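You operate a simulated robot arm through the tools that you are given. There is no shell and no other tool. Be economical: measure what you need, move in short steps, check, and stop when the job is done.

You run a simulated robot arm. Do the job below in one go: nothing can be reset, and whatever is moved stays where it is left.

## Task
The grey strip tripped: move one lamp to the black strip and light all four.
Fine: mind the MAX on the strips; grey and black strips switched off while you move it; press the grey strip's reset once; leave the other controls.

It is judged by the outcome, as a careful person would: the job done as asked, and still so three seconds after it is handed in. It fails if anything else is knocked over, pushed out of place, dropped, spilled or broken.

## Robot
A 6-joint arm with a fingered hand, fixed in place. Base frame: the origin is at the foot of the arm, x ahead of it, y to its left, z up. Lengths are in mm, angles in degrees, forces in N, time in s.
With the tool pointing down near the work surface it reaches from about 300 to 800 mm from the base axis. Its first joint turns from -166.0 to 166.0 degrees. Payload 4 kg.
The tool frame sits at the grasp point between the pads (the TCP): z along the fingers, y along the line on which they close. The tips reach 26 mm beyond it. Largest opening 132 mm; the body of the gripper starts 73 mm behind the TCP. The gripper is a hand of 5 fingers: y runs from the thumb to the fingers, the wrist lies at [0, 0, -239] in the tool frame, and closing takes about 1.5 s.
Orientation is told as [roll, pitch, yaw] about the base's x, y, z axes, in that order, counted from this pose: with the fingers straight down and closing along the base's y, the tool's x points along the base's -x, its y along +y and its z along -z.

## Interface
- The arm moves only by the tool servo_tool. Its argument "targets" is a list of rows, each a list of 7 numbers: the turn, a rotation vector about the base's x, y, z in degrees, then the shift along the base's x, y, z in m, then the closure in counts, from 0 (fully open) to 255 (shut). In form: [[ax, ay, az, tx, ty, tz, grip], ...]. A call has 1 to 20 rows; each row is the pose to reach, as a shift and turn from the pose commanded when the call began. Rows are played at 5 a second. More than 50 mm and 8.6 degrees between two rows, or a gripper value outside its range, and nothing of the call is played. A pose out of reach is approached as far as the arm can. The call stops where the force on the tool passes 40 N (or 10 N more than at its start, if that is more) or the arm is blocked; 0.2 s more then pass. Each finger travels about 45 mm/s and halts on what it meets, pressing with about 25 N; the grip force reading is that of the motor and also rises with nothing between the fingers. The clock runs only during rows and for 0.2 s after the last one: add rows that repeat a pose to give the fingers time. The reply holds the time, the measured pose of the TCP, the force on the tool along the base axes, the opening and the grip force, in the units named above and with some noise, with the torque about the TCP (base axes, N m) and any sound that the robot's microphone picked up, and new pictures: "show" is both (left out), scene, wrist or none.
- Cameras (640 x 400 px; columns grow to the right, rows downward): "scene" is fixed at [50.1, -650.7, 1601]; the picture's right is [0.67, -0.74, 0.00], its down [-0.46, -0.42, -0.78] and it looks along [0.58, 0.52, -0.63] (base axes); focal length 365 px, centre (320, 200). "wrist" rides on the gripper at [84, 2, -97] in the tool frame; the picture's right is [-0.02, 1.00, 0.00], its down [-0.75, -0.02, -0.66] and it looks along [-0.66, -0.01, 0.75] (tool axes); focal length 270 px, centre (320, 200). There is no depth. A picture from a camera that has moved, and an enlarged one, comes with that camera's place and axes in the base frame and with its lens.
- set_grasp(shape): the hand has 5 fingers and takes this shape, open, in about a second: jaw (thumb against the fingers, like two jaws); tri (thumb and two fingers); tip (a fingertip pinch); poke (one finger out to press); point (the index stretched); flat (the hand flat); cup (the hand cupped); fist (a fist). The gripper value then closes the fingers along that shape, each until it touches; the sizes above hold for jaw. It gives what a move gives, with no picture.
- zoom(camera, box): a new picture of the part [left, top, right, bottom] of that camera's present view, enlarged. No time passes.
- job_done(): hands the job in; it is judged then, once.

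Go step by step. Nothing tells you positions but the pictures and the camera data: compare them with the known pose of the tool, close in by small moves and look again before you grip or let go. The budget is 120 turns and 200 pictures, counting those below and the enlarged ones. Unless the task says otherwise, let go and move clear before handing in, and close with one line.

The tools are called after "Emit:" by a JSON object that holds its "fn" and its "kwargs". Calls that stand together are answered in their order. servo_tool: Moves the arm, as the interface text tells. Its arguments: {"type":"object","properties":{"targets":{"type":"array","items":{"type":"array","items":{"type":"number"}}},"show":{"type":"string","enum":["both","scene","wrist","none"]}},"required":["targets"]} The other tools are called the same way: set_grasp (shape) gives the hand a shape; zoom (camera, box) takes an enlarged picture of a part of a camera's view; job_done () hands the job in.

At the start:

```text
t: 0.0
ee_pos: [488.1, 145.2, 1179.1]
tool_rot: [0.0, 0.0, 0.1]
wrist_force: [0.9, -0.3, 0.5]
moment: [0.01, 0.01, 0.02]
width: 131.7
grip_force: 0.0
shape: jaw
```

scene: 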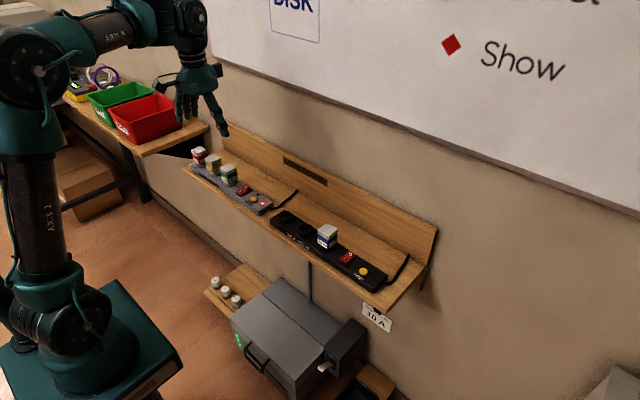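
wrist: 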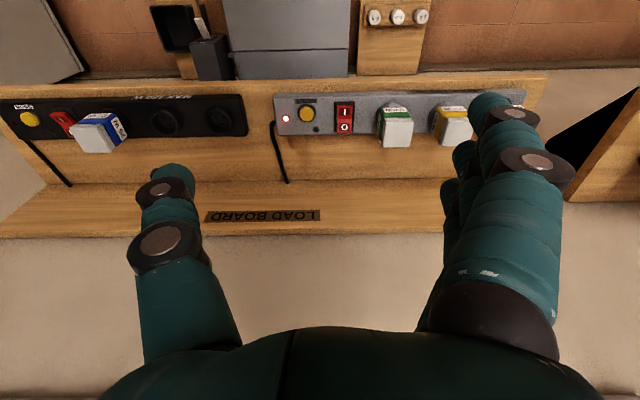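

I see two power strips on a shelf against the wall: grey with three plugs, black with one plug. I'll zoom in to read the labels.

Emit:
{"fn": "zoom", "kwargs": {"camera": "scene", "box": [180, 130, 300, 220]}}

Emit:
{"fn": "zoom", "kwargs": {"camera": "scene", "box": [260, 190, 420, 340]}}

Emit:
{"fn": "zoom", "kwargs": {"camera": "wrist", "box": [0, 70, 260, 230]}}

Emit:
{"fn": "zoom", "kwargs": {"camera": "wrist", "box": [260, 70, 560, 230]}}

Emit:
{"fn": "zoom", "kwargs": {"camera": "scene", "box": [190, 250, 400, 400]}}

```text
4.44 times, centred on (240, 175) of scene
camera zoom: at [50.1, -650.7, 1601.0], right [0.67, -0.74, 0.0], down [-0.46, -0.42, -0.78], along [0.58, 0.52, -0.63], focal length 1622 px, centre (676, 311)
```

zoom: 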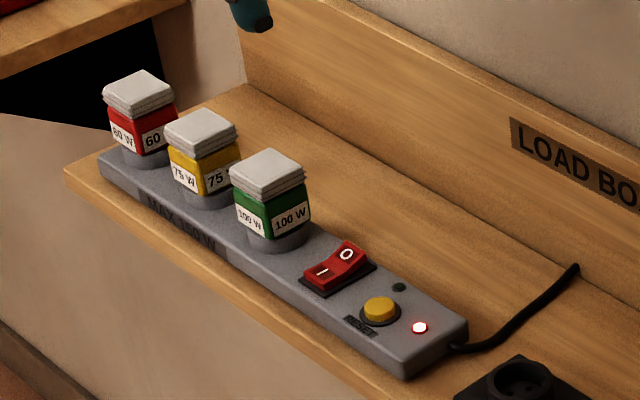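

```text
2.67 times, centred on (340, 265) of scene
camera zoom: at [50.1, -650.7, 1601.0], right [0.67, -0.74, 0.0], down [-0.46, -0.42, -0.78], along [0.58, 0.52, -0.63], focal length 973 px, centre (267, 27)
```

zoom: 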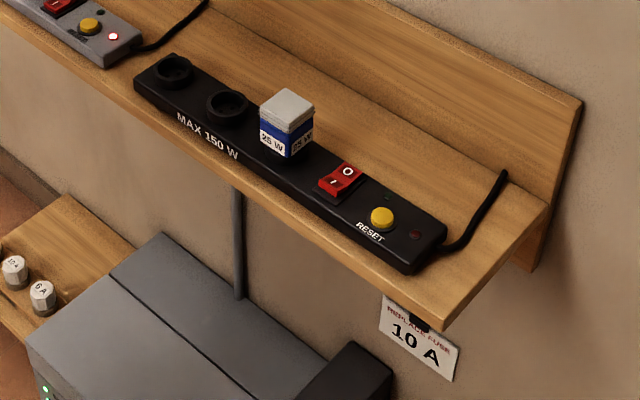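

```text
2.46 times, centred on (130, 150) of wrist
camera zoom: at [402.5, 146.2, 1277.3], right [0.02, 1.0, 0.0], down [0.75, -0.02, 0.66], along [0.66, -0.01, -0.75], focal length 665 px, centre (788, 323)
```

zoom: 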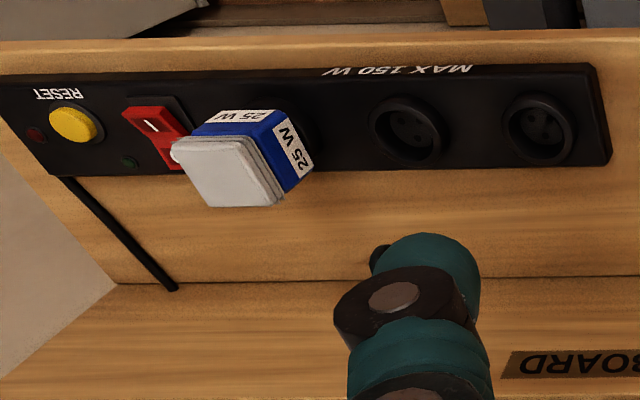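

```text
2.13 times, centred on (410, 150) of wrist
camera zoom: at [402.5, 146.2, 1277.3], right [0.02, 1.0, 0.0], down [0.75, -0.02, 0.66], along [0.66, -0.01, -0.75], focal length 577 px, centre (128, 307)
```

zoom: 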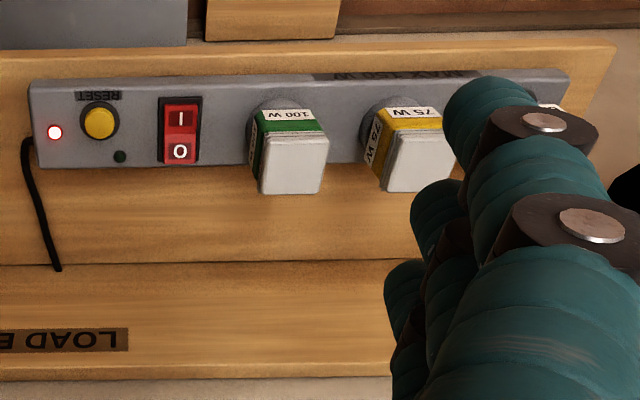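

```text
2.67 times, centred on (295, 325) of scene
camera zoom: at [50.1, -650.7, 1601.0], right [0.67, -0.74, 0.0], down [-0.46, -0.42, -0.78], along [0.58, 0.52, -0.63], focal length 973 px, centre (387, -133)
```

zoom: 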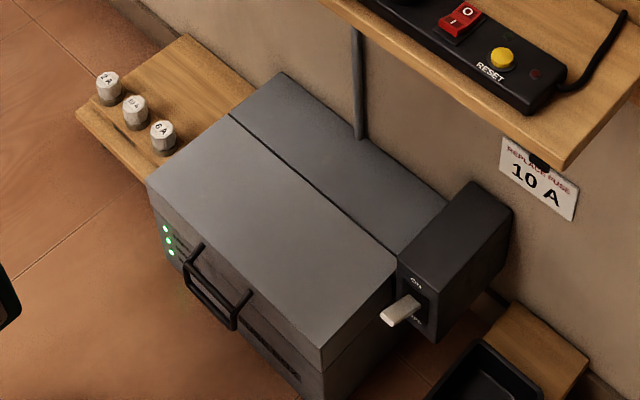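

Lamps look like 60, 75, 100 W on grey and 25 W on black; I need the grey MAX and switch states more exactly.

Emit:
{"fn": "zoom", "kwargs": {"camera": "scene", "box": [200, 160, 240, 185]}}

Emit:
{"fn": "zoom", "kwargs": {"camera": "scene", "box": [186, 140, 226, 165]}}

Emit:
{"fn": "zoom", "kwargs": {"camera": "scene", "box": [330, 240, 390, 290]}}

Emit:
{"fn": "zoom", "kwargs": {"camera": "scene", "box": [230, 180, 276, 212]}}

```text
16.00 times, centred on (220, 172) of scene
camera zoom: at [50.1, -650.7, 1601.0], right [0.67, -0.74, 0.0], down [-0.46, -0.42, -0.78], along [0.58, 0.52, -0.63], focal length 5838 px, centre (1920, 640)
```

zoom: 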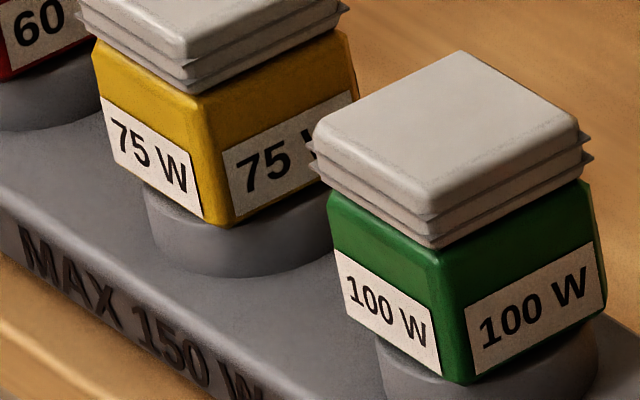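

```text
16.00 times, centred on (206, 152) of scene
camera zoom: at [50.1, -650.7, 1601.0], right [0.67, -0.74, 0.0], down [-0.46, -0.42, -0.78], along [0.58, 0.52, -0.63], focal length 5838 px, centre (2144, 960)
```

zoom: 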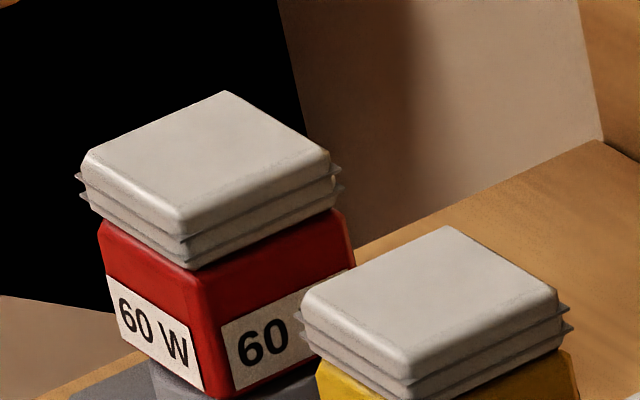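

```text
8.00 times, centred on (360, 265) of scene
camera zoom: at [50.1, -650.7, 1601.0], right [0.67, -0.74, 0.0], down [-0.46, -0.42, -0.78], along [0.58, 0.52, -0.63], focal length 2919 px, centre (0, -320)
```

zoom: 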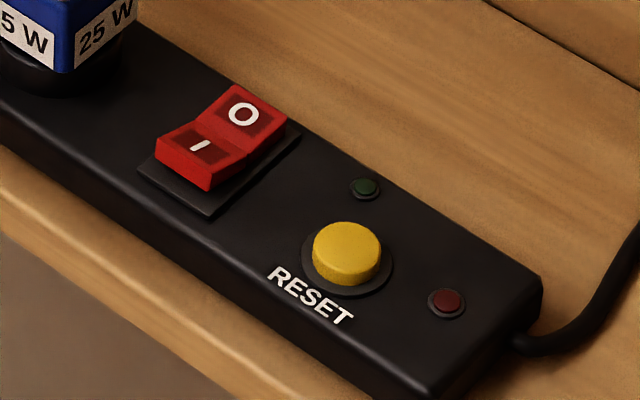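

```text
12.50 times, centred on (253, 196) of scene
camera zoom: at [50.1, -650.7, 1601.0], right [0.67, -0.74, 0.0], down [-0.46, -0.42, -0.78], along [0.58, 0.52, -0.63], focal length 4561 px, centre (1158, 250)
```

zoom: 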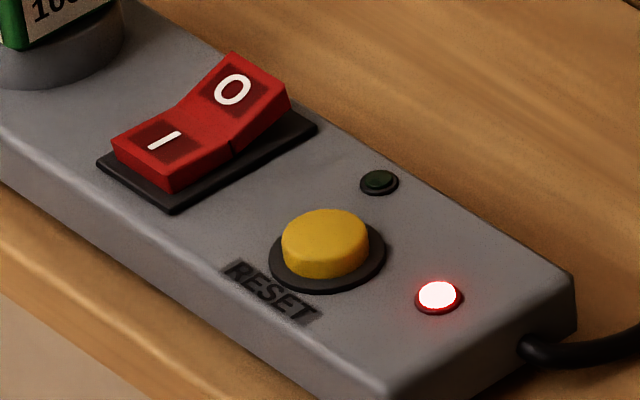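

Grey MAX is 150 W, so the 100 W lamp must move (grey 135 W, black 125 W). Grey looks ON and tripped, black looks OFF. The controls sit near z≈867, x≈583. I'll take the poke shape and see where the finger is.

Emit:
{"fn": "set_grasp", "kwargs": {"shape": "poke"}}

Emit:
{"fn": "servo_tool", "kwargs": {"targets": [[0, 0, 0, 0, 0, 0, 0], [0, 0, 0, 0, 0, 0, 0]]}}

```text
t: 0.9
ee_pos: [488.3, 143.9, 1179.1]
tool_rot: [0.0, 0.0, 0.0]
wrist_force: [1.2, -1.2, -0.3]
moment: [-0.01, -0.01, 0.0]
width: 0.0
grip_force: 0.0
shape: poke
```

```text
t: 1.5
ee_pos: [488.6, 144.2, 1179.1]
tool_rot: [0.0, 0.0, 0.0]
wrist_force: [0.5, -0.2, -0.8]
moment: [0.0, -0.03, 0.03]
width: 0.0
grip_force: 0.0
shape: poke
camera wrist: at [402.5, 146.2, 1277.3], right [0.02, 1.0, 0.0], down [0.75, -0.02, 0.66], along [0.66, -0.01, -0.75], focal length 270 px, centre (320, 200)
```

scene: 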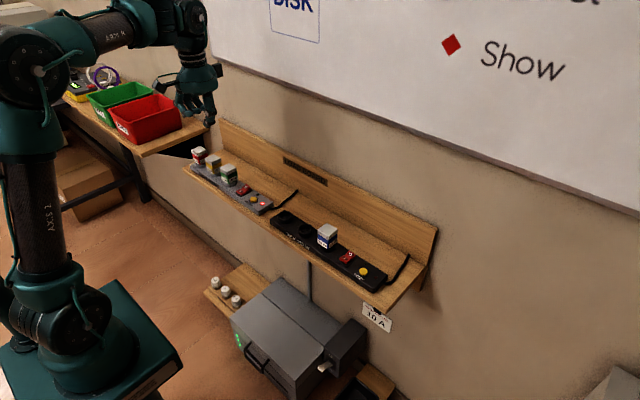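
wrist: 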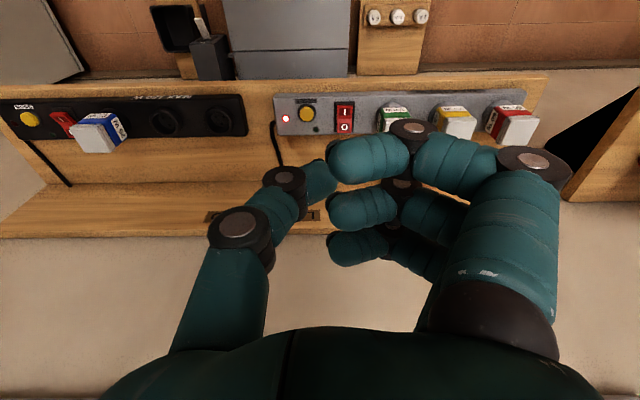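

Let me see the poke shape closer.

Emit:
{"fn": "zoom", "kwargs": {"camera": "scene", "box": [160, 60, 240, 130]}}

Emit:
{"fn": "zoom", "kwargs": {"camera": "wrist", "box": [200, 80, 520, 300]}}

```text
5.71 times, centred on (200, 95) of scene
camera zoom: at [50.1, -650.7, 1601.0], right [0.67, -0.74, 0.0], down [-0.46, -0.42, -0.78], along [0.58, 0.52, -0.63], focal length 2085 px, centre (1006, 800)
```

zoom: 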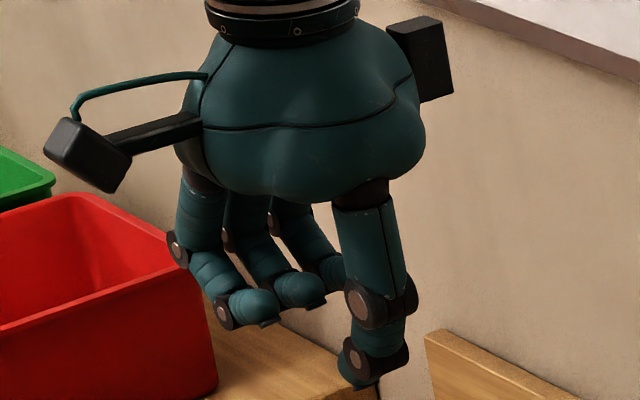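

```text
1.82 times, centred on (360, 190) of wrist
camera zoom: at [402.5, 146.2, 1277.3], right [0.02, 1.0, 0.0], down [0.75, -0.02, 0.66], along [0.66, -0.01, -0.75], focal length 491 px, centre (247, 218)
```

zoom: 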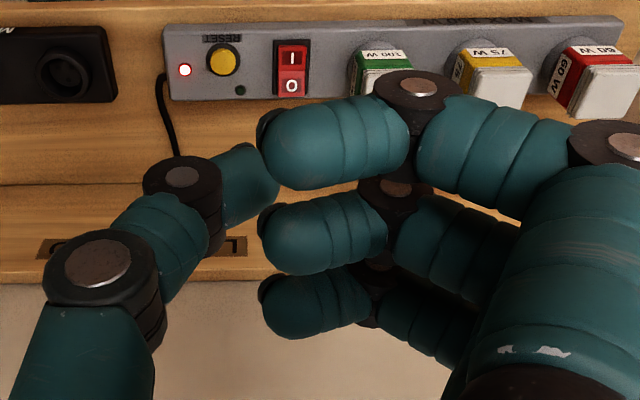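

The thumb side seems lowest; I'll check the "point" shape to compare which finger sticks out.

Emit:
{"fn": "set_grasp", "kwargs": {"shape": "point"}}

Emit:
{"fn": "zoom", "kwargs": {"camera": "scene", "box": [160, 60, 240, 130]}}

Emit:
{"fn": "zoom", "kwargs": {"camera": "wrist", "box": [200, 80, 520, 300]}}

```text
t: 2.4
ee_pos: [487.4, 144.5, 1179.3]
tool_rot: [0.0, 0.0, 0.0]
wrist_force: [-0.1, -0.4, 0.4]
moment: [0.0, 0.02, -0.02]
width: 126.0
grip_force: 0.0
shape: point
```

```text
5.71 times, centred on (200, 95) of scene
camera zoom: at [50.1, -650.7, 1601.0], right [0.67, -0.74, 0.0], down [-0.46, -0.42, -0.78], along [0.58, 0.52, -0.63], focal length 2085 px, centre (1006, 800)
```

zoom: 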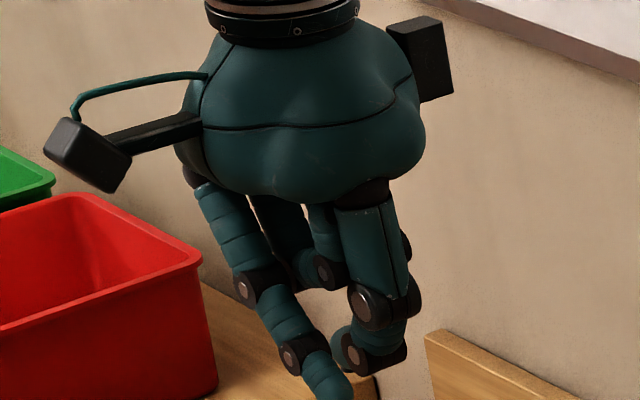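

```text
1.82 times, centred on (360, 190) of wrist
camera zoom: at [402.5, 146.2, 1277.3], right [0.02, 1.0, 0.0], down [0.75, -0.02, 0.66], along [0.66, -0.01, -0.75], focal length 491 px, centre (247, 218)
```

zoom: 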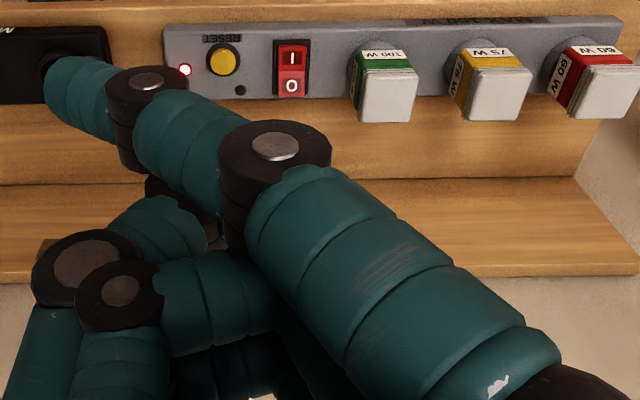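

In poke, the extended digit's tip sits about 26 mm beyond the TCP, so that's the pressing shape. I'll move above the grey switch's O end (estimated x≈605, y≈184), tilting a little to lift the curled fingers off the lamp.

Emit:
{"fn": "set_grasp", "kwargs": {"shape": "poke"}}

Emit:
{"fn": "servo_tool", "kwargs": {"targets": [[4, 0, 0, 0.02, 0.007, -0.044, 0], [8, 0, 0, 0.04, 0.014, -0.088, 0], [12, 0, 0, 0.06, 0.021, -0.13, 0], [16, 0, 0, 0.08, 0.028, -0.17, 0], [20, 0, 0, 0.1, 0.034, -0.2, 0], [20, 0, 0, 0.114, 0.038, -0.22, 0], [20, 0, 0, 0.114, 0.038, -0.22, 0]]}}

```text
t: 3.3
ee_pos: [487.0, 145.2, 1179.6]
tool_rot: [0.0, 0.0, 0.1]
wrist_force: [-0.1, -0.7, -0.2]
moment: [-0.02, 0.0, 0.04]
width: 0.1
grip_force: 0.0
shape: poke
```

```text
t: 4.9
ee_pos: [600.8, 181.5, 957.8]
tool_rot: [20.0, 0.0, 0.0]
wrist_force: [-0.1, -0.3, 0.5]
moment: [-0.02, -0.01, -0.01]
width: 0.0
grip_force: 0.0
shape: poke
camera wrist: at [515.3, 149.7, 1050.1], right [0.02, 0.94, 0.34], down [0.75, -0.24, 0.61], along [0.66, 0.25, -0.71], focal length 270 px, centre (320, 200)
```

scene: 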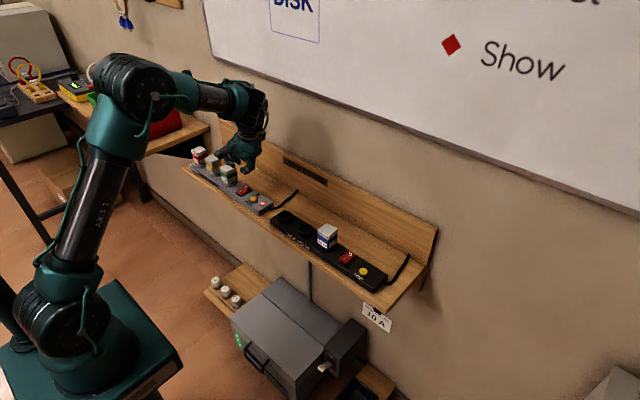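
wrist: 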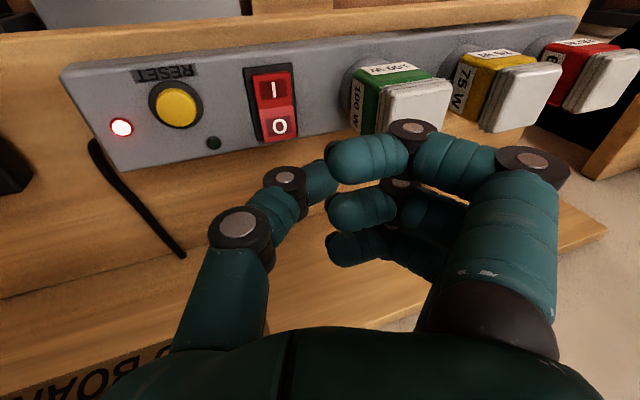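

From two views the lamp plug top is about z≈924, y≈237–275, tall enough that curled fingers would foul it at this yaw. I'll untilt, raise a little, and yaw the hand ~120° so the fingers point away from the lamps.

Emit:
{"fn": "servo_tool", "kwargs": {"targets": [[-7, 0, 0, 0, 0, 0.02, 0], [-14, 0, 0, 0, 0, 0.035, 0], [-20, 0, 0, 0, 0, 0.035, 0], [-20, 0, 0, 0, 0, 0.035, 0]], "show": "none"}}

Emit:
{"fn": "servo_tool", "kwargs": {"targets": [[0, 0, 8, 0, 0, 0, 0], [0, 0, 16, 0, 0, 0, 0], [0, 0, 24, 0, 0, 0, 0], [0, 0, 32, 0, 0, 0, 0], [0, 0, 40, 0, 0, 0, 0], [0, 0, 48, 0, 0, 0, 0], [0, 0, 56, 0, 0, 0, 0], [0, 0, 64, 0, 0, 0, 0], [0, 0, 72, 0, 0, 0, 0], [0, 0, 80, 0, 0, 0, 0], [0, 0, 88, 0, 0, 0, 0], [0, 0, 96, 0, 0, 0, 0], [0, 0, 104, 0, 0, 0, 0], [0, 0, 112, 0, 0, 0, 0], [0, 0, 120, 0, 0, 0, 0], [0, 0, 120, 0, 0, 0, 0]]}}

```text
t: 5.9
ee_pos: [600.7, 182.5, 993.2]
tool_rot: [0.0, 0.0, 0.0]
wrist_force: [-0.6, 0.1, 0.1]
moment: [-0.01, 0.0, -0.02]
width: 0.0
grip_force: 0.0
shape: poke
```

```text
t: 9.3
ee_pos: [642.6, 218.0, 1045.1]
tool_rot: [1.7, -4.2, 119.2]
wrist_force: [-0.1, 0.1, -0.4]
moment: [-0.03, 0.0, 0.0]
width: 0.0
grip_force: 0.0
shape: poke
out of reach, approached as far as the arm can: row 13, 14, 15, 16
camera wrist: at [685.6, 138.8, 1136.6], right [-0.88, -0.47, 0.03], down [-0.31, 0.63, 0.71], along [-0.35, 0.62, -0.7], focal length 270 px, centre (320, 200)
```

scene: 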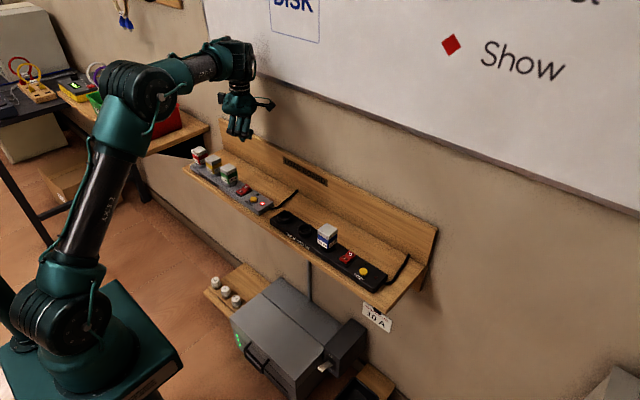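
wrist: 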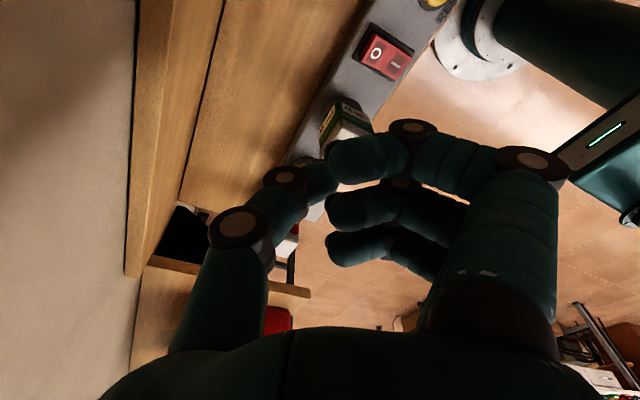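

The joint limits the yaw near 100°. I'll go back to about 90°, which is still acceptable with fingers over the front of the shelf.

Emit:
{"fn": "servo_tool", "kwargs": {"targets": [[0, 0, -8, 0, 0, 0, 0], [0, 0, -16, 0, 0, 0, 0], [0, 0, -24, 0, 0, 0, 0], [0, 0, -30, 0, 0, 0, 0], [0, 0, -30, 0, 0, 0, 0], [0, 0, -30, 0, 0, 0, 0]]}}

```text
t: 10.7
ee_pos: [640.4, 216.6, 1045.5]
tool_rot: [1.7, -4.2, 89.1]
wrist_force: [-0.4, 0.5, -0.5]
moment: [-0.01, -0.01, -0.01]
width: 0.0
grip_force: 0.1
shape: poke
camera wrist: at [639.1, 125.0, 1136.2], right [-1.0, 0.03, 0.03], down [0.05, 0.7, 0.71], along [0.0, 0.71, -0.7], focal length 270 px, centre (320, 200)
```

scene: 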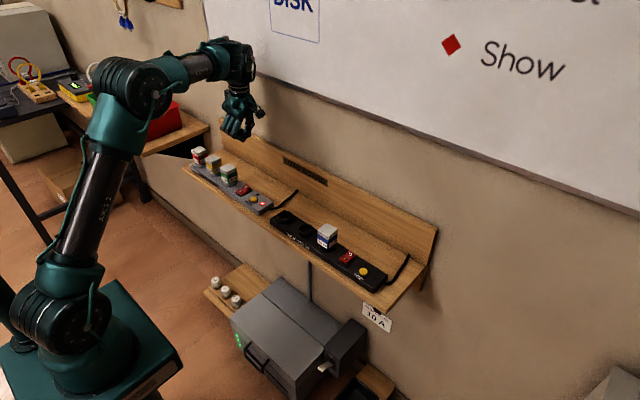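
wrist: 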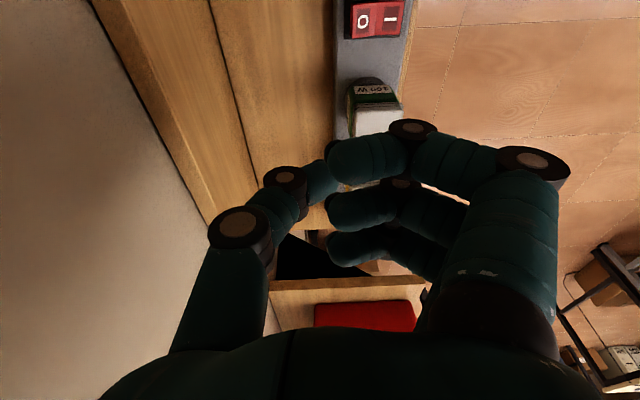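

Yaw 90° is good. Now I level the hand and move to over the grey O end, keeping y clear of the lamp before descending.

Emit:
{"fn": "servo_tool", "kwargs": {"targets": [[-4.2, -1.7, 0, -0.016, -0.022, -0.01, 0], [-4.2, -1.7, 0, -0.032, -0.042, -0.03, 0], [-4.2, -1.7, 0, -0.032, -0.042, -0.07, 0], [-4.2, -1.7, 0, -0.032, -0.042, -0.105, 0], [-4.2, -1.7, 0, -0.032, -0.042, -0.105, 0], [-4.2, -1.7, 0, -0.032, -0.042, -0.105, 0]]}}

Emit:
{"fn": "zoom", "kwargs": {"camera": "scene", "box": [190, 110, 290, 215]}}

```text
t: 12.1
ee_pos: [608.0, 175.4, 936.9]
tool_rot: [-0.1, 0.0, 89.2]
wrist_force: [0.4, 0.3, 0.6]
moment: [0.02, 0.03, -0.02]
width: 0.2
grip_force: 0.0
shape: poke
camera wrist: at [604.4, 90.3, 1034.7], right [-1.0, 0.03, 0.0], down [0.02, 0.75, 0.66], along [0.02, 0.66, -0.75], focal length 270 px, centre (320, 200)
```

scene: 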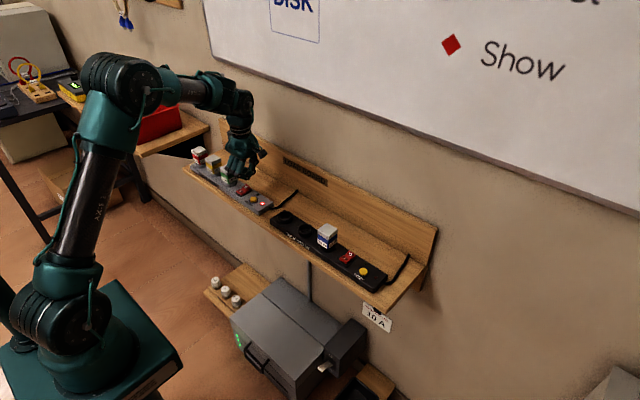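
wrist: 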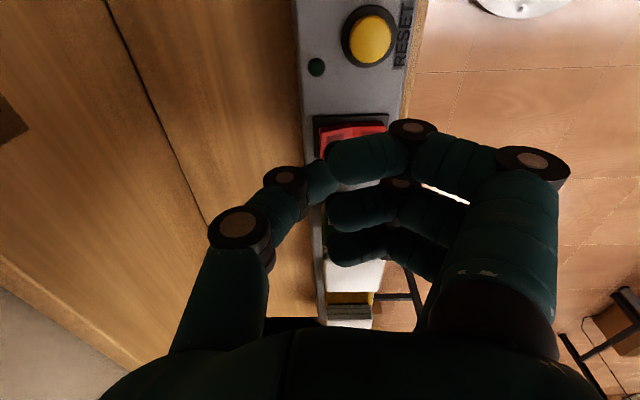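

```text
3.81 times, centred on (240, 162) of scene
camera zoom: at [50.1, -650.7, 1601.0], right [0.67, -0.74, 0.0], down [-0.46, -0.42, -0.78], along [0.58, 0.52, -0.63], focal length 1390 px, centre (625, 343)
```

zoom: 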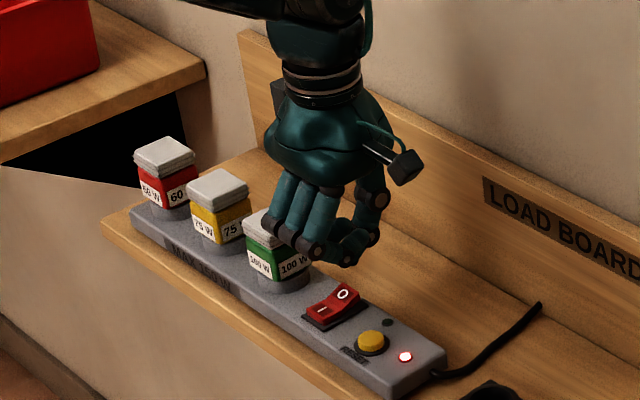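

Emit:
{"fn": "zoom", "kwargs": {"camera": "scene", "box": [220, 145, 270, 200]}}

Emit:
{"fn": "zoom", "kwargs": {"camera": "wrist", "box": [260, 90, 420, 200]}}

```text
7.27 times, centred on (245, 172) of scene
camera zoom: at [50.1, -650.7, 1601.0], right [0.67, -0.74, 0.0], down [-0.46, -0.42, -0.78], along [0.58, 0.52, -0.63], focal length 2654 px, centre (866, 400)
```

zoom: 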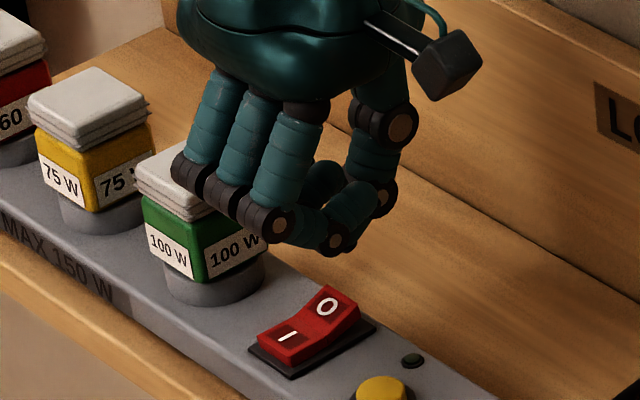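

```text
3.64 times, centred on (340, 145) of wrist
camera zoom: at [604.4, 90.3, 1034.7], right [-1.0, 0.03, 0.0], down [0.02, 0.75, 0.66], along [0.02, 0.66, -0.75], focal length 983 px, centre (247, 400)
```

zoom: 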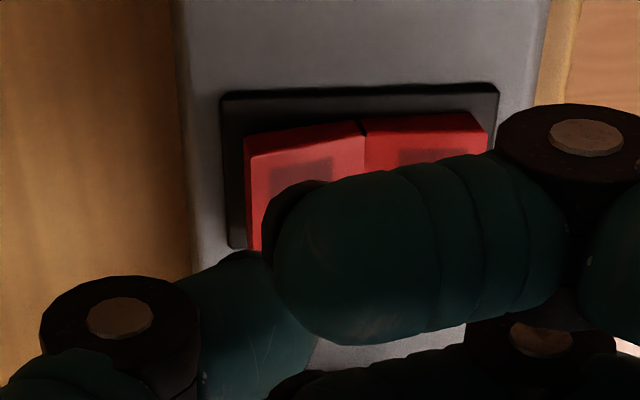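

The poke shape's geometry is unclear from here; I'll rise and see what closing does and compare with the "tip" shape.

Emit:
{"fn": "servo_tool", "kwargs": {"targets": [[0, 0, 0, 0, 0, 0.04, 0], [0, 0, 0, 0, 0, 0.08, 80], [0, 0, 0, 0, 0, 0.08, 160], [0, 0, 0, 0, 0, 0.08, 255], [0, 0, 0, 0, 0, 0.08, 255], [0, 0, 0, 0, 0, 0.08, 255], [0, 0, 0, 0, 0, 0.08, 255], [0, 0, 0, 0, 0, 0.08, 255], [0, 0, 0, 0, 0, 0.08, 255]], "show": "wrist"}}

Emit:
{"fn": "zoom", "kwargs": {"camera": "scene", "box": [220, 120, 270, 175]}}

Emit:
{"fn": "set_grasp", "kwargs": {"shape": "tip"}}

Emit:
{"fn": "servo_tool", "kwargs": {"targets": [[0, 0, 0, 0, 0, 0, 0], [0, 0, 0, 0, 0, 0, 0]], "show": "wrist"}}

Emit:
{"fn": "zoom", "kwargs": {"camera": "scene", "box": [220, 120, 270, 175]}}

```text
t: 14.1
ee_pos: [607.2, 175.4, 1017.9]
tool_rot: [0.0, -0.1, 89.2]
wrist_force: [-0.7, 1.0, 0.3]
moment: [0.01, 0.0, 0.0]
width: 0.1
grip_force: 25.2
shape: jaw
camera wrist: at [604.5, 91.1, 1116.1], right [-1.0, 0.03, 0.0], down [0.02, 0.75, 0.66], along [0.02, 0.66, -0.75], focal length 270 px, centre (320, 200)
```

wrist: 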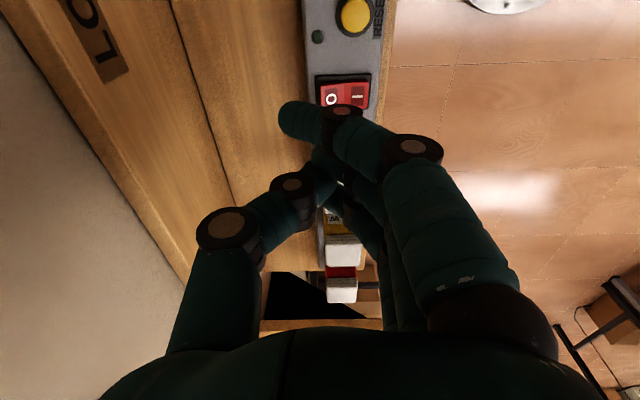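

```text
7.27 times, centred on (245, 148) of scene
camera zoom: at [50.1, -650.7, 1601.0], right [0.67, -0.74, 0.0], down [-0.46, -0.42, -0.78], along [0.58, 0.52, -0.63], focal length 2654 px, centre (866, 582)
```

zoom: 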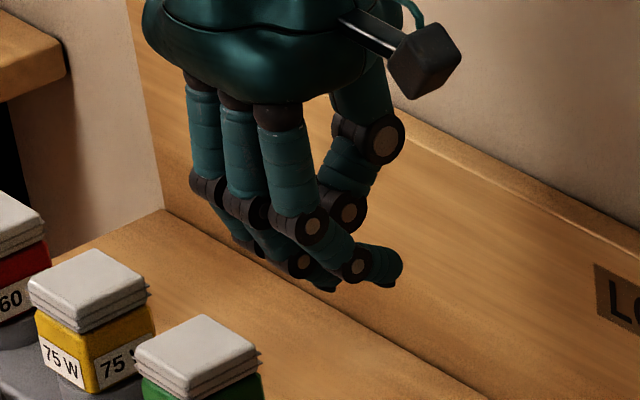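

```text
t: 15.0
ee_pos: [608.5, 175.2, 1019.0]
tool_rot: [-0.1, 0.0, 89.2]
wrist_force: [0.4, -0.2, 0.2]
moment: [0.03, 0.0, -0.03]
width: 132.0
grip_force: 0.1
shape: tip
```

```text
t: 15.6
ee_pos: [608.3, 176.6, 1017.5]
tool_rot: [-0.2, -0.1, 89.2]
wrist_force: [0.0, 0.8, 0.2]
moment: [0.01, 0.05, 0.0]
width: 132.2
grip_force: 0.1
shape: tip
camera wrist: at [604.5, 91.1, 1116.1], right [-1.0, 0.03, 0.0], down [0.02, 0.75, 0.66], along [0.02, 0.66, -0.75], focal length 270 px, centre (320, 200)
```

wrist: 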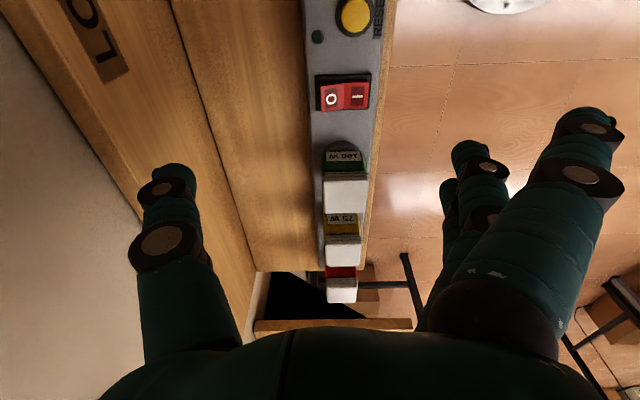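

```text
7.27 times, centred on (245, 148) of scene
camera zoom: at [50.1, -650.7, 1601.0], right [0.67, -0.74, 0.0], down [-0.46, -0.42, -0.78], along [0.58, 0.52, -0.63], focal length 2654 px, centre (866, 582)
```

zoom: 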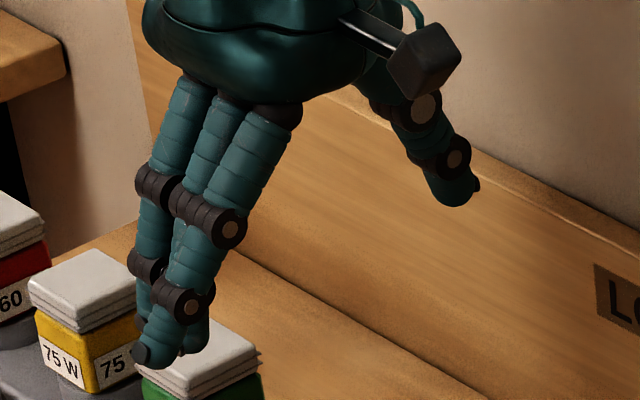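

Now close the "tip" shape to see its pinch point.

Emit:
{"fn": "servo_tool", "kwargs": {"targets": [[0, 0, 0, 0, 0, 0, 100], [0, 0, 0, 0, 0, 0, 180], [0, 0, 0, 0, 0, 0, 255], [0, 0, 0, 0, 0, 0, 255], [0, 0, 0, 0, 0, 0, 255], [0, 0, 0, 0, 0, 0, 255], [0, 0, 0, 0, 0, 0, 255], [0, 0, 0, 0, 0, 0, 255]], "show": "wrist"}}

Emit:
{"fn": "zoom", "kwargs": {"camera": "scene", "box": [220, 120, 270, 175]}}

```text
t: 17.4
ee_pos: [608.7, 175.3, 1017.5]
tool_rot: [-0.1, 0.0, 89.2]
wrist_force: [-0.7, -0.8, -0.3]
moment: [-0.01, 0.04, 0.0]
width: 0.0
grip_force: 9.5
shape: tip
camera wrist: at [604.5, 91.1, 1116.1], right [-1.0, 0.03, 0.0], down [0.02, 0.75, 0.66], along [0.02, 0.66, -0.75], focal length 270 px, centre (320, 200)
```

wrist: 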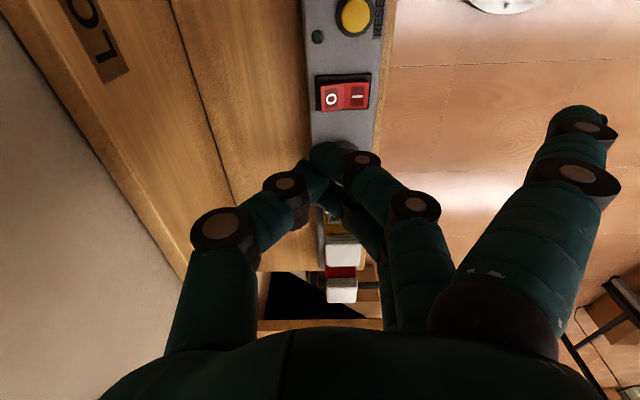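

```text
7.27 times, centred on (245, 148) of scene
camera zoom: at [50.1, -650.7, 1601.0], right [0.67, -0.74, 0.0], down [-0.46, -0.42, -0.78], along [0.58, 0.52, -0.63], focal length 2654 px, centre (866, 582)
```

zoom: 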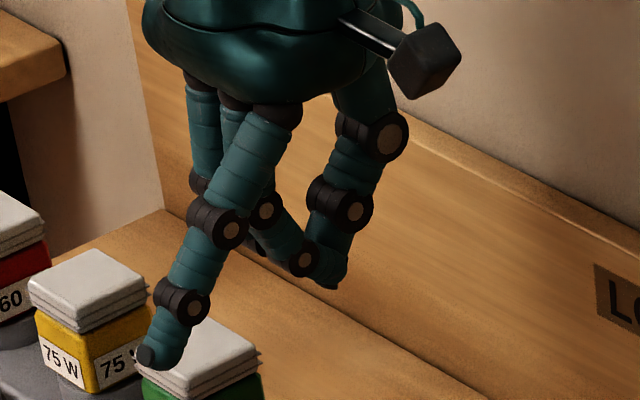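

The pinch point sits about 33 mm below the TCP and slightly toward −y; the closed pinch is a good presser with one straight finger out over the shelf front. I'll descend above the grey O end with it and look.

Emit:
{"fn": "servo_tool", "kwargs": {"targets": [[0, 0, 0, 0, 0.005, -0.04, 255], [0, 0, 0, 0, 0.005, -0.08, 255], [0, 0, 0, 0, 0.005, -0.095, 255], [0, 0, 0, 0, 0.005, -0.095, 255]], "show": "wrist"}}

Emit:
{"fn": "zoom", "kwargs": {"camera": "scene", "box": [215, 145, 265, 200]}}

Emit:
{"fn": "zoom", "kwargs": {"camera": "wrist", "box": [250, 80, 450, 220]}}

```text
t: 18.4
ee_pos: [609.7, 181.8, 922.7]
tool_rot: [-0.1, 0.0, 89.2]
wrist_force: [-1.0, 0.2, -1.1]
moment: [0.0, 0.01, 0.01]
width: 0.0
grip_force: 25.3
shape: tip
camera wrist: at [606.2, 96.9, 1020.2], right [-1.0, 0.03, 0.0], down [0.02, 0.75, 0.66], along [0.02, 0.66, -0.75], focal length 270 px, centre (320, 200)
```

wrist: 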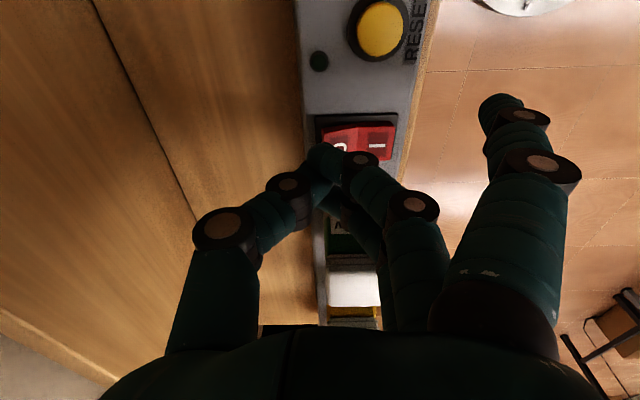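

```text
7.27 times, centred on (240, 172) of scene
camera zoom: at [50.1, -650.7, 1601.0], right [0.67, -0.74, 0.0], down [-0.46, -0.42, -0.78], along [0.58, 0.52, -0.63], focal length 2654 px, centre (902, 400)
```

zoom: 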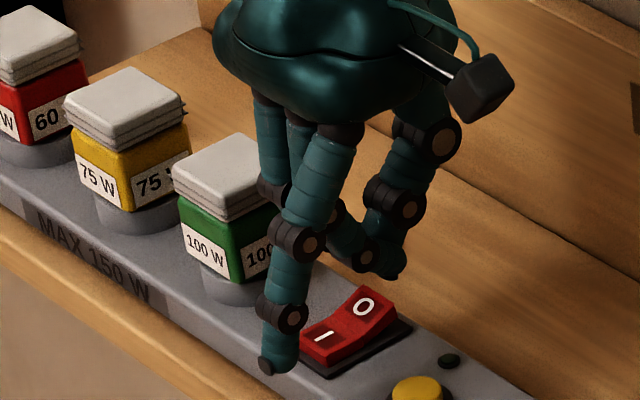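

```text
2.86 times, centred on (350, 150) of wrist
camera zoom: at [606.2, 96.9, 1020.2], right [-1.0, 0.03, 0.0], down [0.02, 0.75, 0.66], along [0.02, 0.66, -0.75], focal length 772 px, centre (234, 343)
```

zoom: 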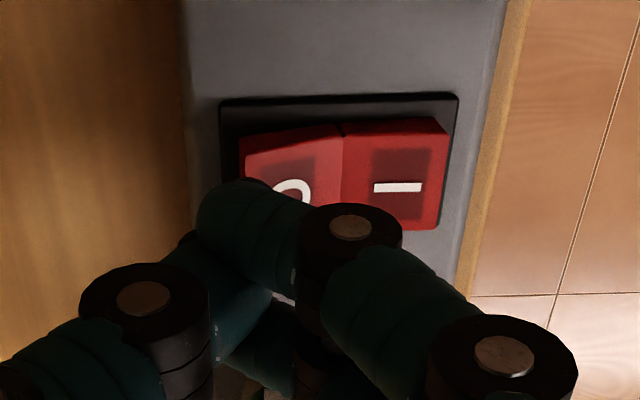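

The pinch tip is over the O half of the grey rocker (tip ≈ x 612, y 175, z 886). Press down gently in small steps, listening for a click.

Emit:
{"fn": "servo_tool", "kwargs": {"targets": [[0, 0, 0, 0, 0.003, -0.006, 255], [0, 0, 0, 0, 0.003, -0.01, 255], [0, 0, 0, 0, 0.003, -0.013, 255], [0, 0, 0, 0, 0.003, -0.016, 255]], "show": "none"}}

Emit:
{"fn": "zoom", "kwargs": {"camera": "scene", "box": [215, 145, 265, 200]}}

```text
t: 19.4
ee_pos: [609.2, 183.2, 909.8]
tool_rot: [-0.1, 0.0, 89.3]
wrist_force: [-0.1, 0.3, 0.9]
moment: [0.02, 0.0, 0.01]
width: 0.1
grip_force: 25.0
shape: tip
```

```text
7.27 times, centred on (240, 172) of scene
camera zoom: at [50.1, -650.7, 1601.0], right [0.67, -0.74, 0.0], down [-0.46, -0.42, -0.78], along [0.58, 0.52, -0.63], focal length 2654 px, centre (902, 400)
```

zoom: 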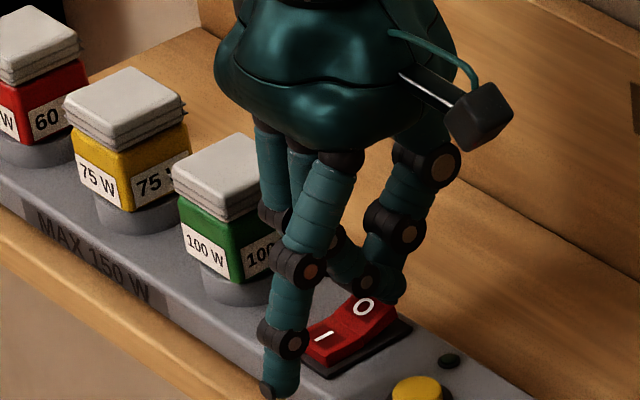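

No contact yet; the tip looks slightly right of the O end. I'll shift a little and continue down.

Emit:
{"fn": "servo_tool", "kwargs": {"targets": [[0, 0, 0, -0.005, 0.003, 0, 255], [0, 0, 0, -0.005, 0.003, -0.003, 255], [0, 0, 0, -0.005, 0.003, -0.006, 255], [0, 0, 0, -0.005, 0.003, -0.009, 255]], "show": "none"}}

Emit:
{"fn": "zoom", "kwargs": {"camera": "scene", "box": [215, 145, 265, 200]}}

```text
t: 20.4
ee_pos: [605.8, 186.5, 900.6]
tool_rot: [-0.4, -0.1, 89.2]
wrist_force: [2.9, -0.3, 13.7]
moment: [-0.08, -0.08, 0.01]
width: 0.0
grip_force: 24.8
shape: tip
```

```text
7.27 times, centred on (240, 172) of scene
camera zoom: at [50.1, -650.7, 1601.0], right [0.67, -0.74, 0.0], down [-0.46, -0.42, -0.78], along [0.58, 0.52, -0.63], focal length 2654 px, centre (902, 400)
```

zoom: 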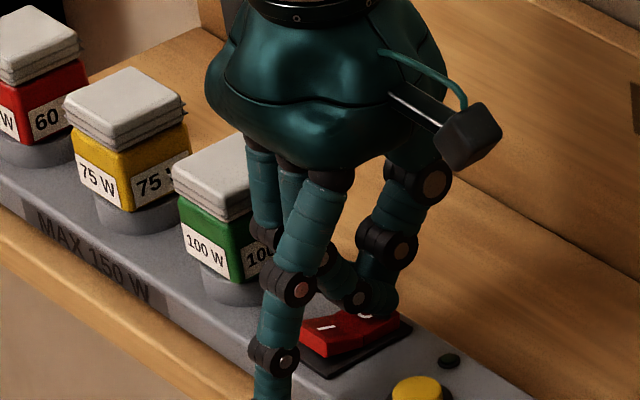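

Contact at 13.7 N and the rocker is tilting; push slightly further.

Emit:
{"fn": "servo_tool", "kwargs": {"targets": [[0, 0, 0, 0, 0, -0.002, 255], [0, 0, 0, 0, 0, -0.004, 255]], "show": "none"}}

Emit:
{"fn": "servo_tool", "kwargs": {"targets": [[0, 0, 0, 0, 0, 0.01, 255], [0, 0, 0, 0, 0, 0.04, 255], [0, 0, 0, 0, 0, 0.06, 255], [0, 0, 0, 0, 0, 0.06, 255]], "show": "none"}}

Emit:
{"fn": "zoom", "kwargs": {"camera": "scene", "box": [215, 155, 275, 215]}}

Emit:
{"fn": "zoom", "kwargs": {"camera": "wrist", "box": [250, 30, 450, 200]}}

```text
t: 21.0
ee_pos: [604.7, 185.6, 901.1]
tool_rot: [-0.4, -0.3, 89.1]
wrist_force: [0.1, -0.5, 10.4]
moment: [-0.05, -0.05, -0.02]
width: 0.1
grip_force: 24.9
shape: tip
stopped in row 2: the force on the tool passed its limit at 43 N (the readings are from after the stop); the commanded pose is now the measured one
```

```text
t: 22.0
ee_pos: [603.6, 186.2, 957.3]
tool_rot: [-0.4, -0.2, 89.1]
wrist_force: [0.2, 1.1, 0.4]
moment: [0.0, -0.01, -0.01]
width: 0.0
grip_force: 24.8
shape: tip
```

```text
6.67 times, centred on (245, 185) of scene
camera zoom: at [50.1, -650.7, 1601.0], right [0.67, -0.74, 0.0], down [-0.46, -0.42, -0.78], along [0.58, 0.52, -0.63], focal length 2432 px, centre (820, 300)
```

zoom: 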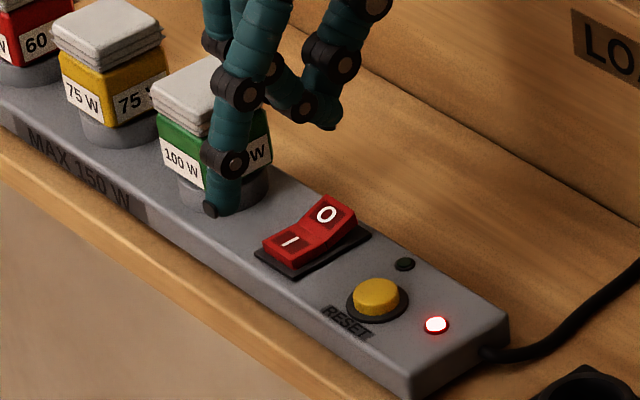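

```text
2.35 times, centred on (350, 115) of wrist
camera zoom: at [600.0, 101.0, 1055.9], right [-1.0, 0.04, -0.01], down [0.02, 0.75, 0.66], along [0.03, 0.66, -0.75], focal length 636 px, centre (249, 400)
```

zoom: 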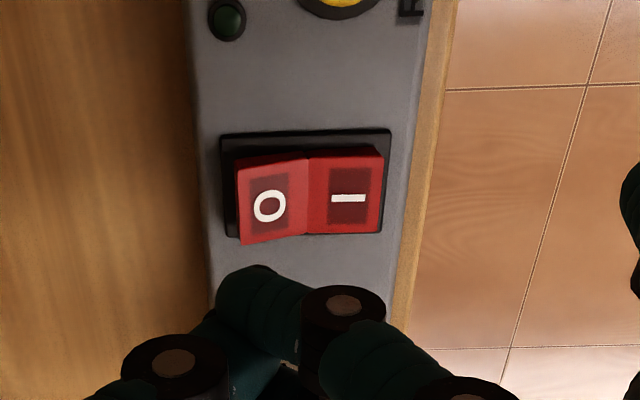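

It didn't flip: contact was too near the pivot. I'll shift ~10 mm outward (+x) and press again.

Emit:
{"fn": "servo_tool", "kwargs": {"targets": [[0, 0, 0, 0.011, -0.002, -0.03, 255], [0, 0, 0, 0.011, -0.002, -0.048, 255], [0, 0, 0, 0.011, -0.002, -0.052, 255], [0, 0, 0, 0.011, -0.002, -0.056, 255]], "show": "none"}}

Emit:
{"fn": "zoom", "kwargs": {"camera": "scene", "box": [215, 155, 275, 215]}}

```text
t: 23.0
ee_pos: [615.8, 183.8, 902.6]
tool_rot: [-0.4, -0.2, 89.2]
wrist_force: [0.1, -0.2, 0.1]
moment: [0.02, 0.01, 0.03]
width: 0.0
grip_force: 24.3
shape: tip
```

```text
6.67 times, centred on (245, 185) of scene
camera zoom: at [50.1, -650.7, 1601.0], right [0.67, -0.74, 0.0], down [-0.46, -0.42, -0.78], along [0.58, 0.52, -0.63], focal length 2432 px, centre (820, 300)
```

zoom: 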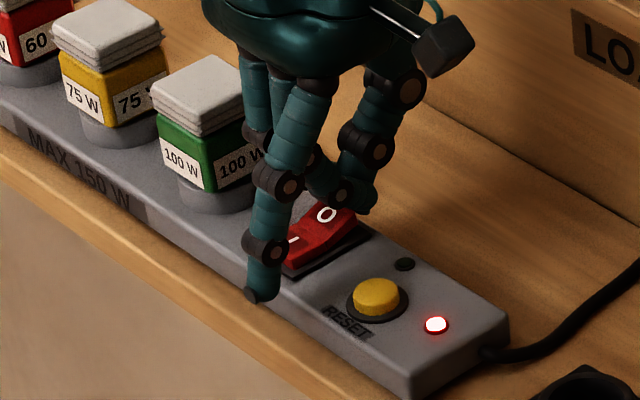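

The tip is just past the rocker's back-right corner. Raise, shift −5 mm x, +4 mm y, press again.

Emit:
{"fn": "servo_tool", "kwargs": {"targets": [[0, 0, 0, 0, 0, 0.012, 255], [0, 0, 0, -0.005, 0.004, 0.012, 255], [0, 0, 0, -0.005, 0.004, 0.006, 255], [0, 0, 0, -0.005, 0.004, 0.003, 255], [0, 0, 0, -0.005, 0.004, 0, 255], [0, 0, 0, -0.005, 0.004, -0.003, 255]], "show": "none"}}

Emit:
{"fn": "zoom", "kwargs": {"camera": "scene", "box": [215, 155, 275, 215]}}

```text
t: 24.4
ee_pos: [610.6, 187.4, 898.9]
tool_rot: [-0.4, -0.1, 89.2]
wrist_force: [0.4, 0.2, 1.7]
moment: [-0.06, -0.01, 0.03]
width: 0.1
grip_force: 24.7
shape: tip
```

```text
6.67 times, centred on (245, 185) of scene
camera zoom: at [50.1, -650.7, 1601.0], right [0.67, -0.74, 0.0], down [-0.46, -0.42, -0.78], along [0.58, 0.52, -0.63], focal length 2432 px, centre (820, 300)
```

zoom: 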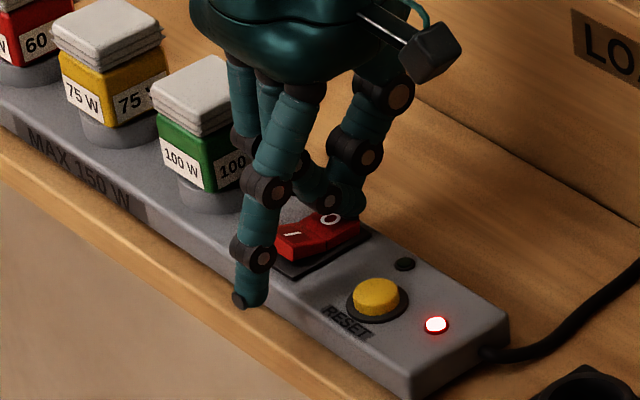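

The rocker appears to have gone over to O with low force. Retract and check.

Emit:
{"fn": "servo_tool", "kwargs": {"targets": [[0, 0, 0, 0, 0, -0.002, 255], [0, 0, 0, 0, 0, 0.02, 255], [0, 0, 0, 0, 0, 0.06, 255], [0, 0, 0, 0, 0, 0.08, 255]], "show": "none"}}

Emit:
{"fn": "zoom", "kwargs": {"camera": "scene", "box": [215, 155, 275, 215]}}

Emit:
{"fn": "zoom", "kwargs": {"camera": "wrist", "box": [250, 30, 450, 200]}}

```text
t: 25.4
ee_pos: [610.3, 187.2, 980.3]
tool_rot: [-0.4, -0.1, 89.2]
wrist_force: [0.2, 0.1, 0.7]
moment: [0.0, 0.04, -0.05]
width: 0.0
grip_force: 24.7
shape: tip
```

```text
6.67 times, centred on (245, 185) of scene
camera zoom: at [50.1, -650.7, 1601.0], right [0.67, -0.74, 0.0], down [-0.46, -0.42, -0.78], along [0.58, 0.52, -0.63], focal length 2432 px, centre (820, 300)
```

zoom: 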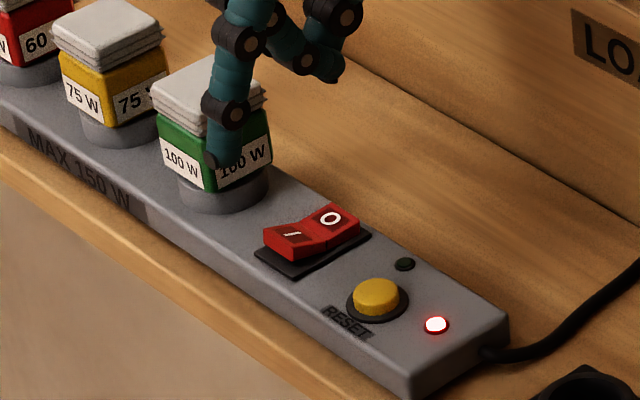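

```text
2.35 times, centred on (350, 115) of wrist
camera zoom: at [606.5, 103.2, 1078.6], right [-1.0, 0.03, -0.01], down [0.02, 0.75, 0.66], along [0.03, 0.66, -0.75], focal length 636 px, centre (249, 400)
```

zoom: 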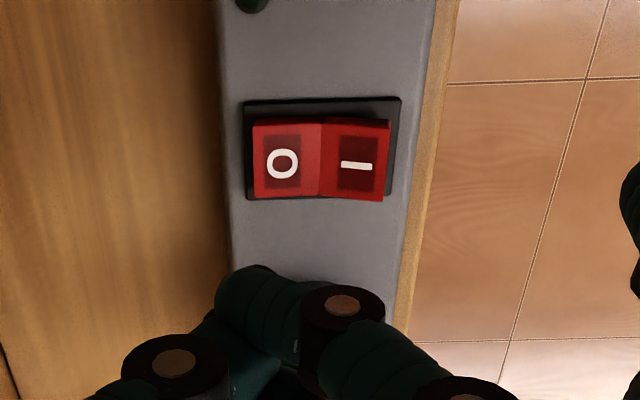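

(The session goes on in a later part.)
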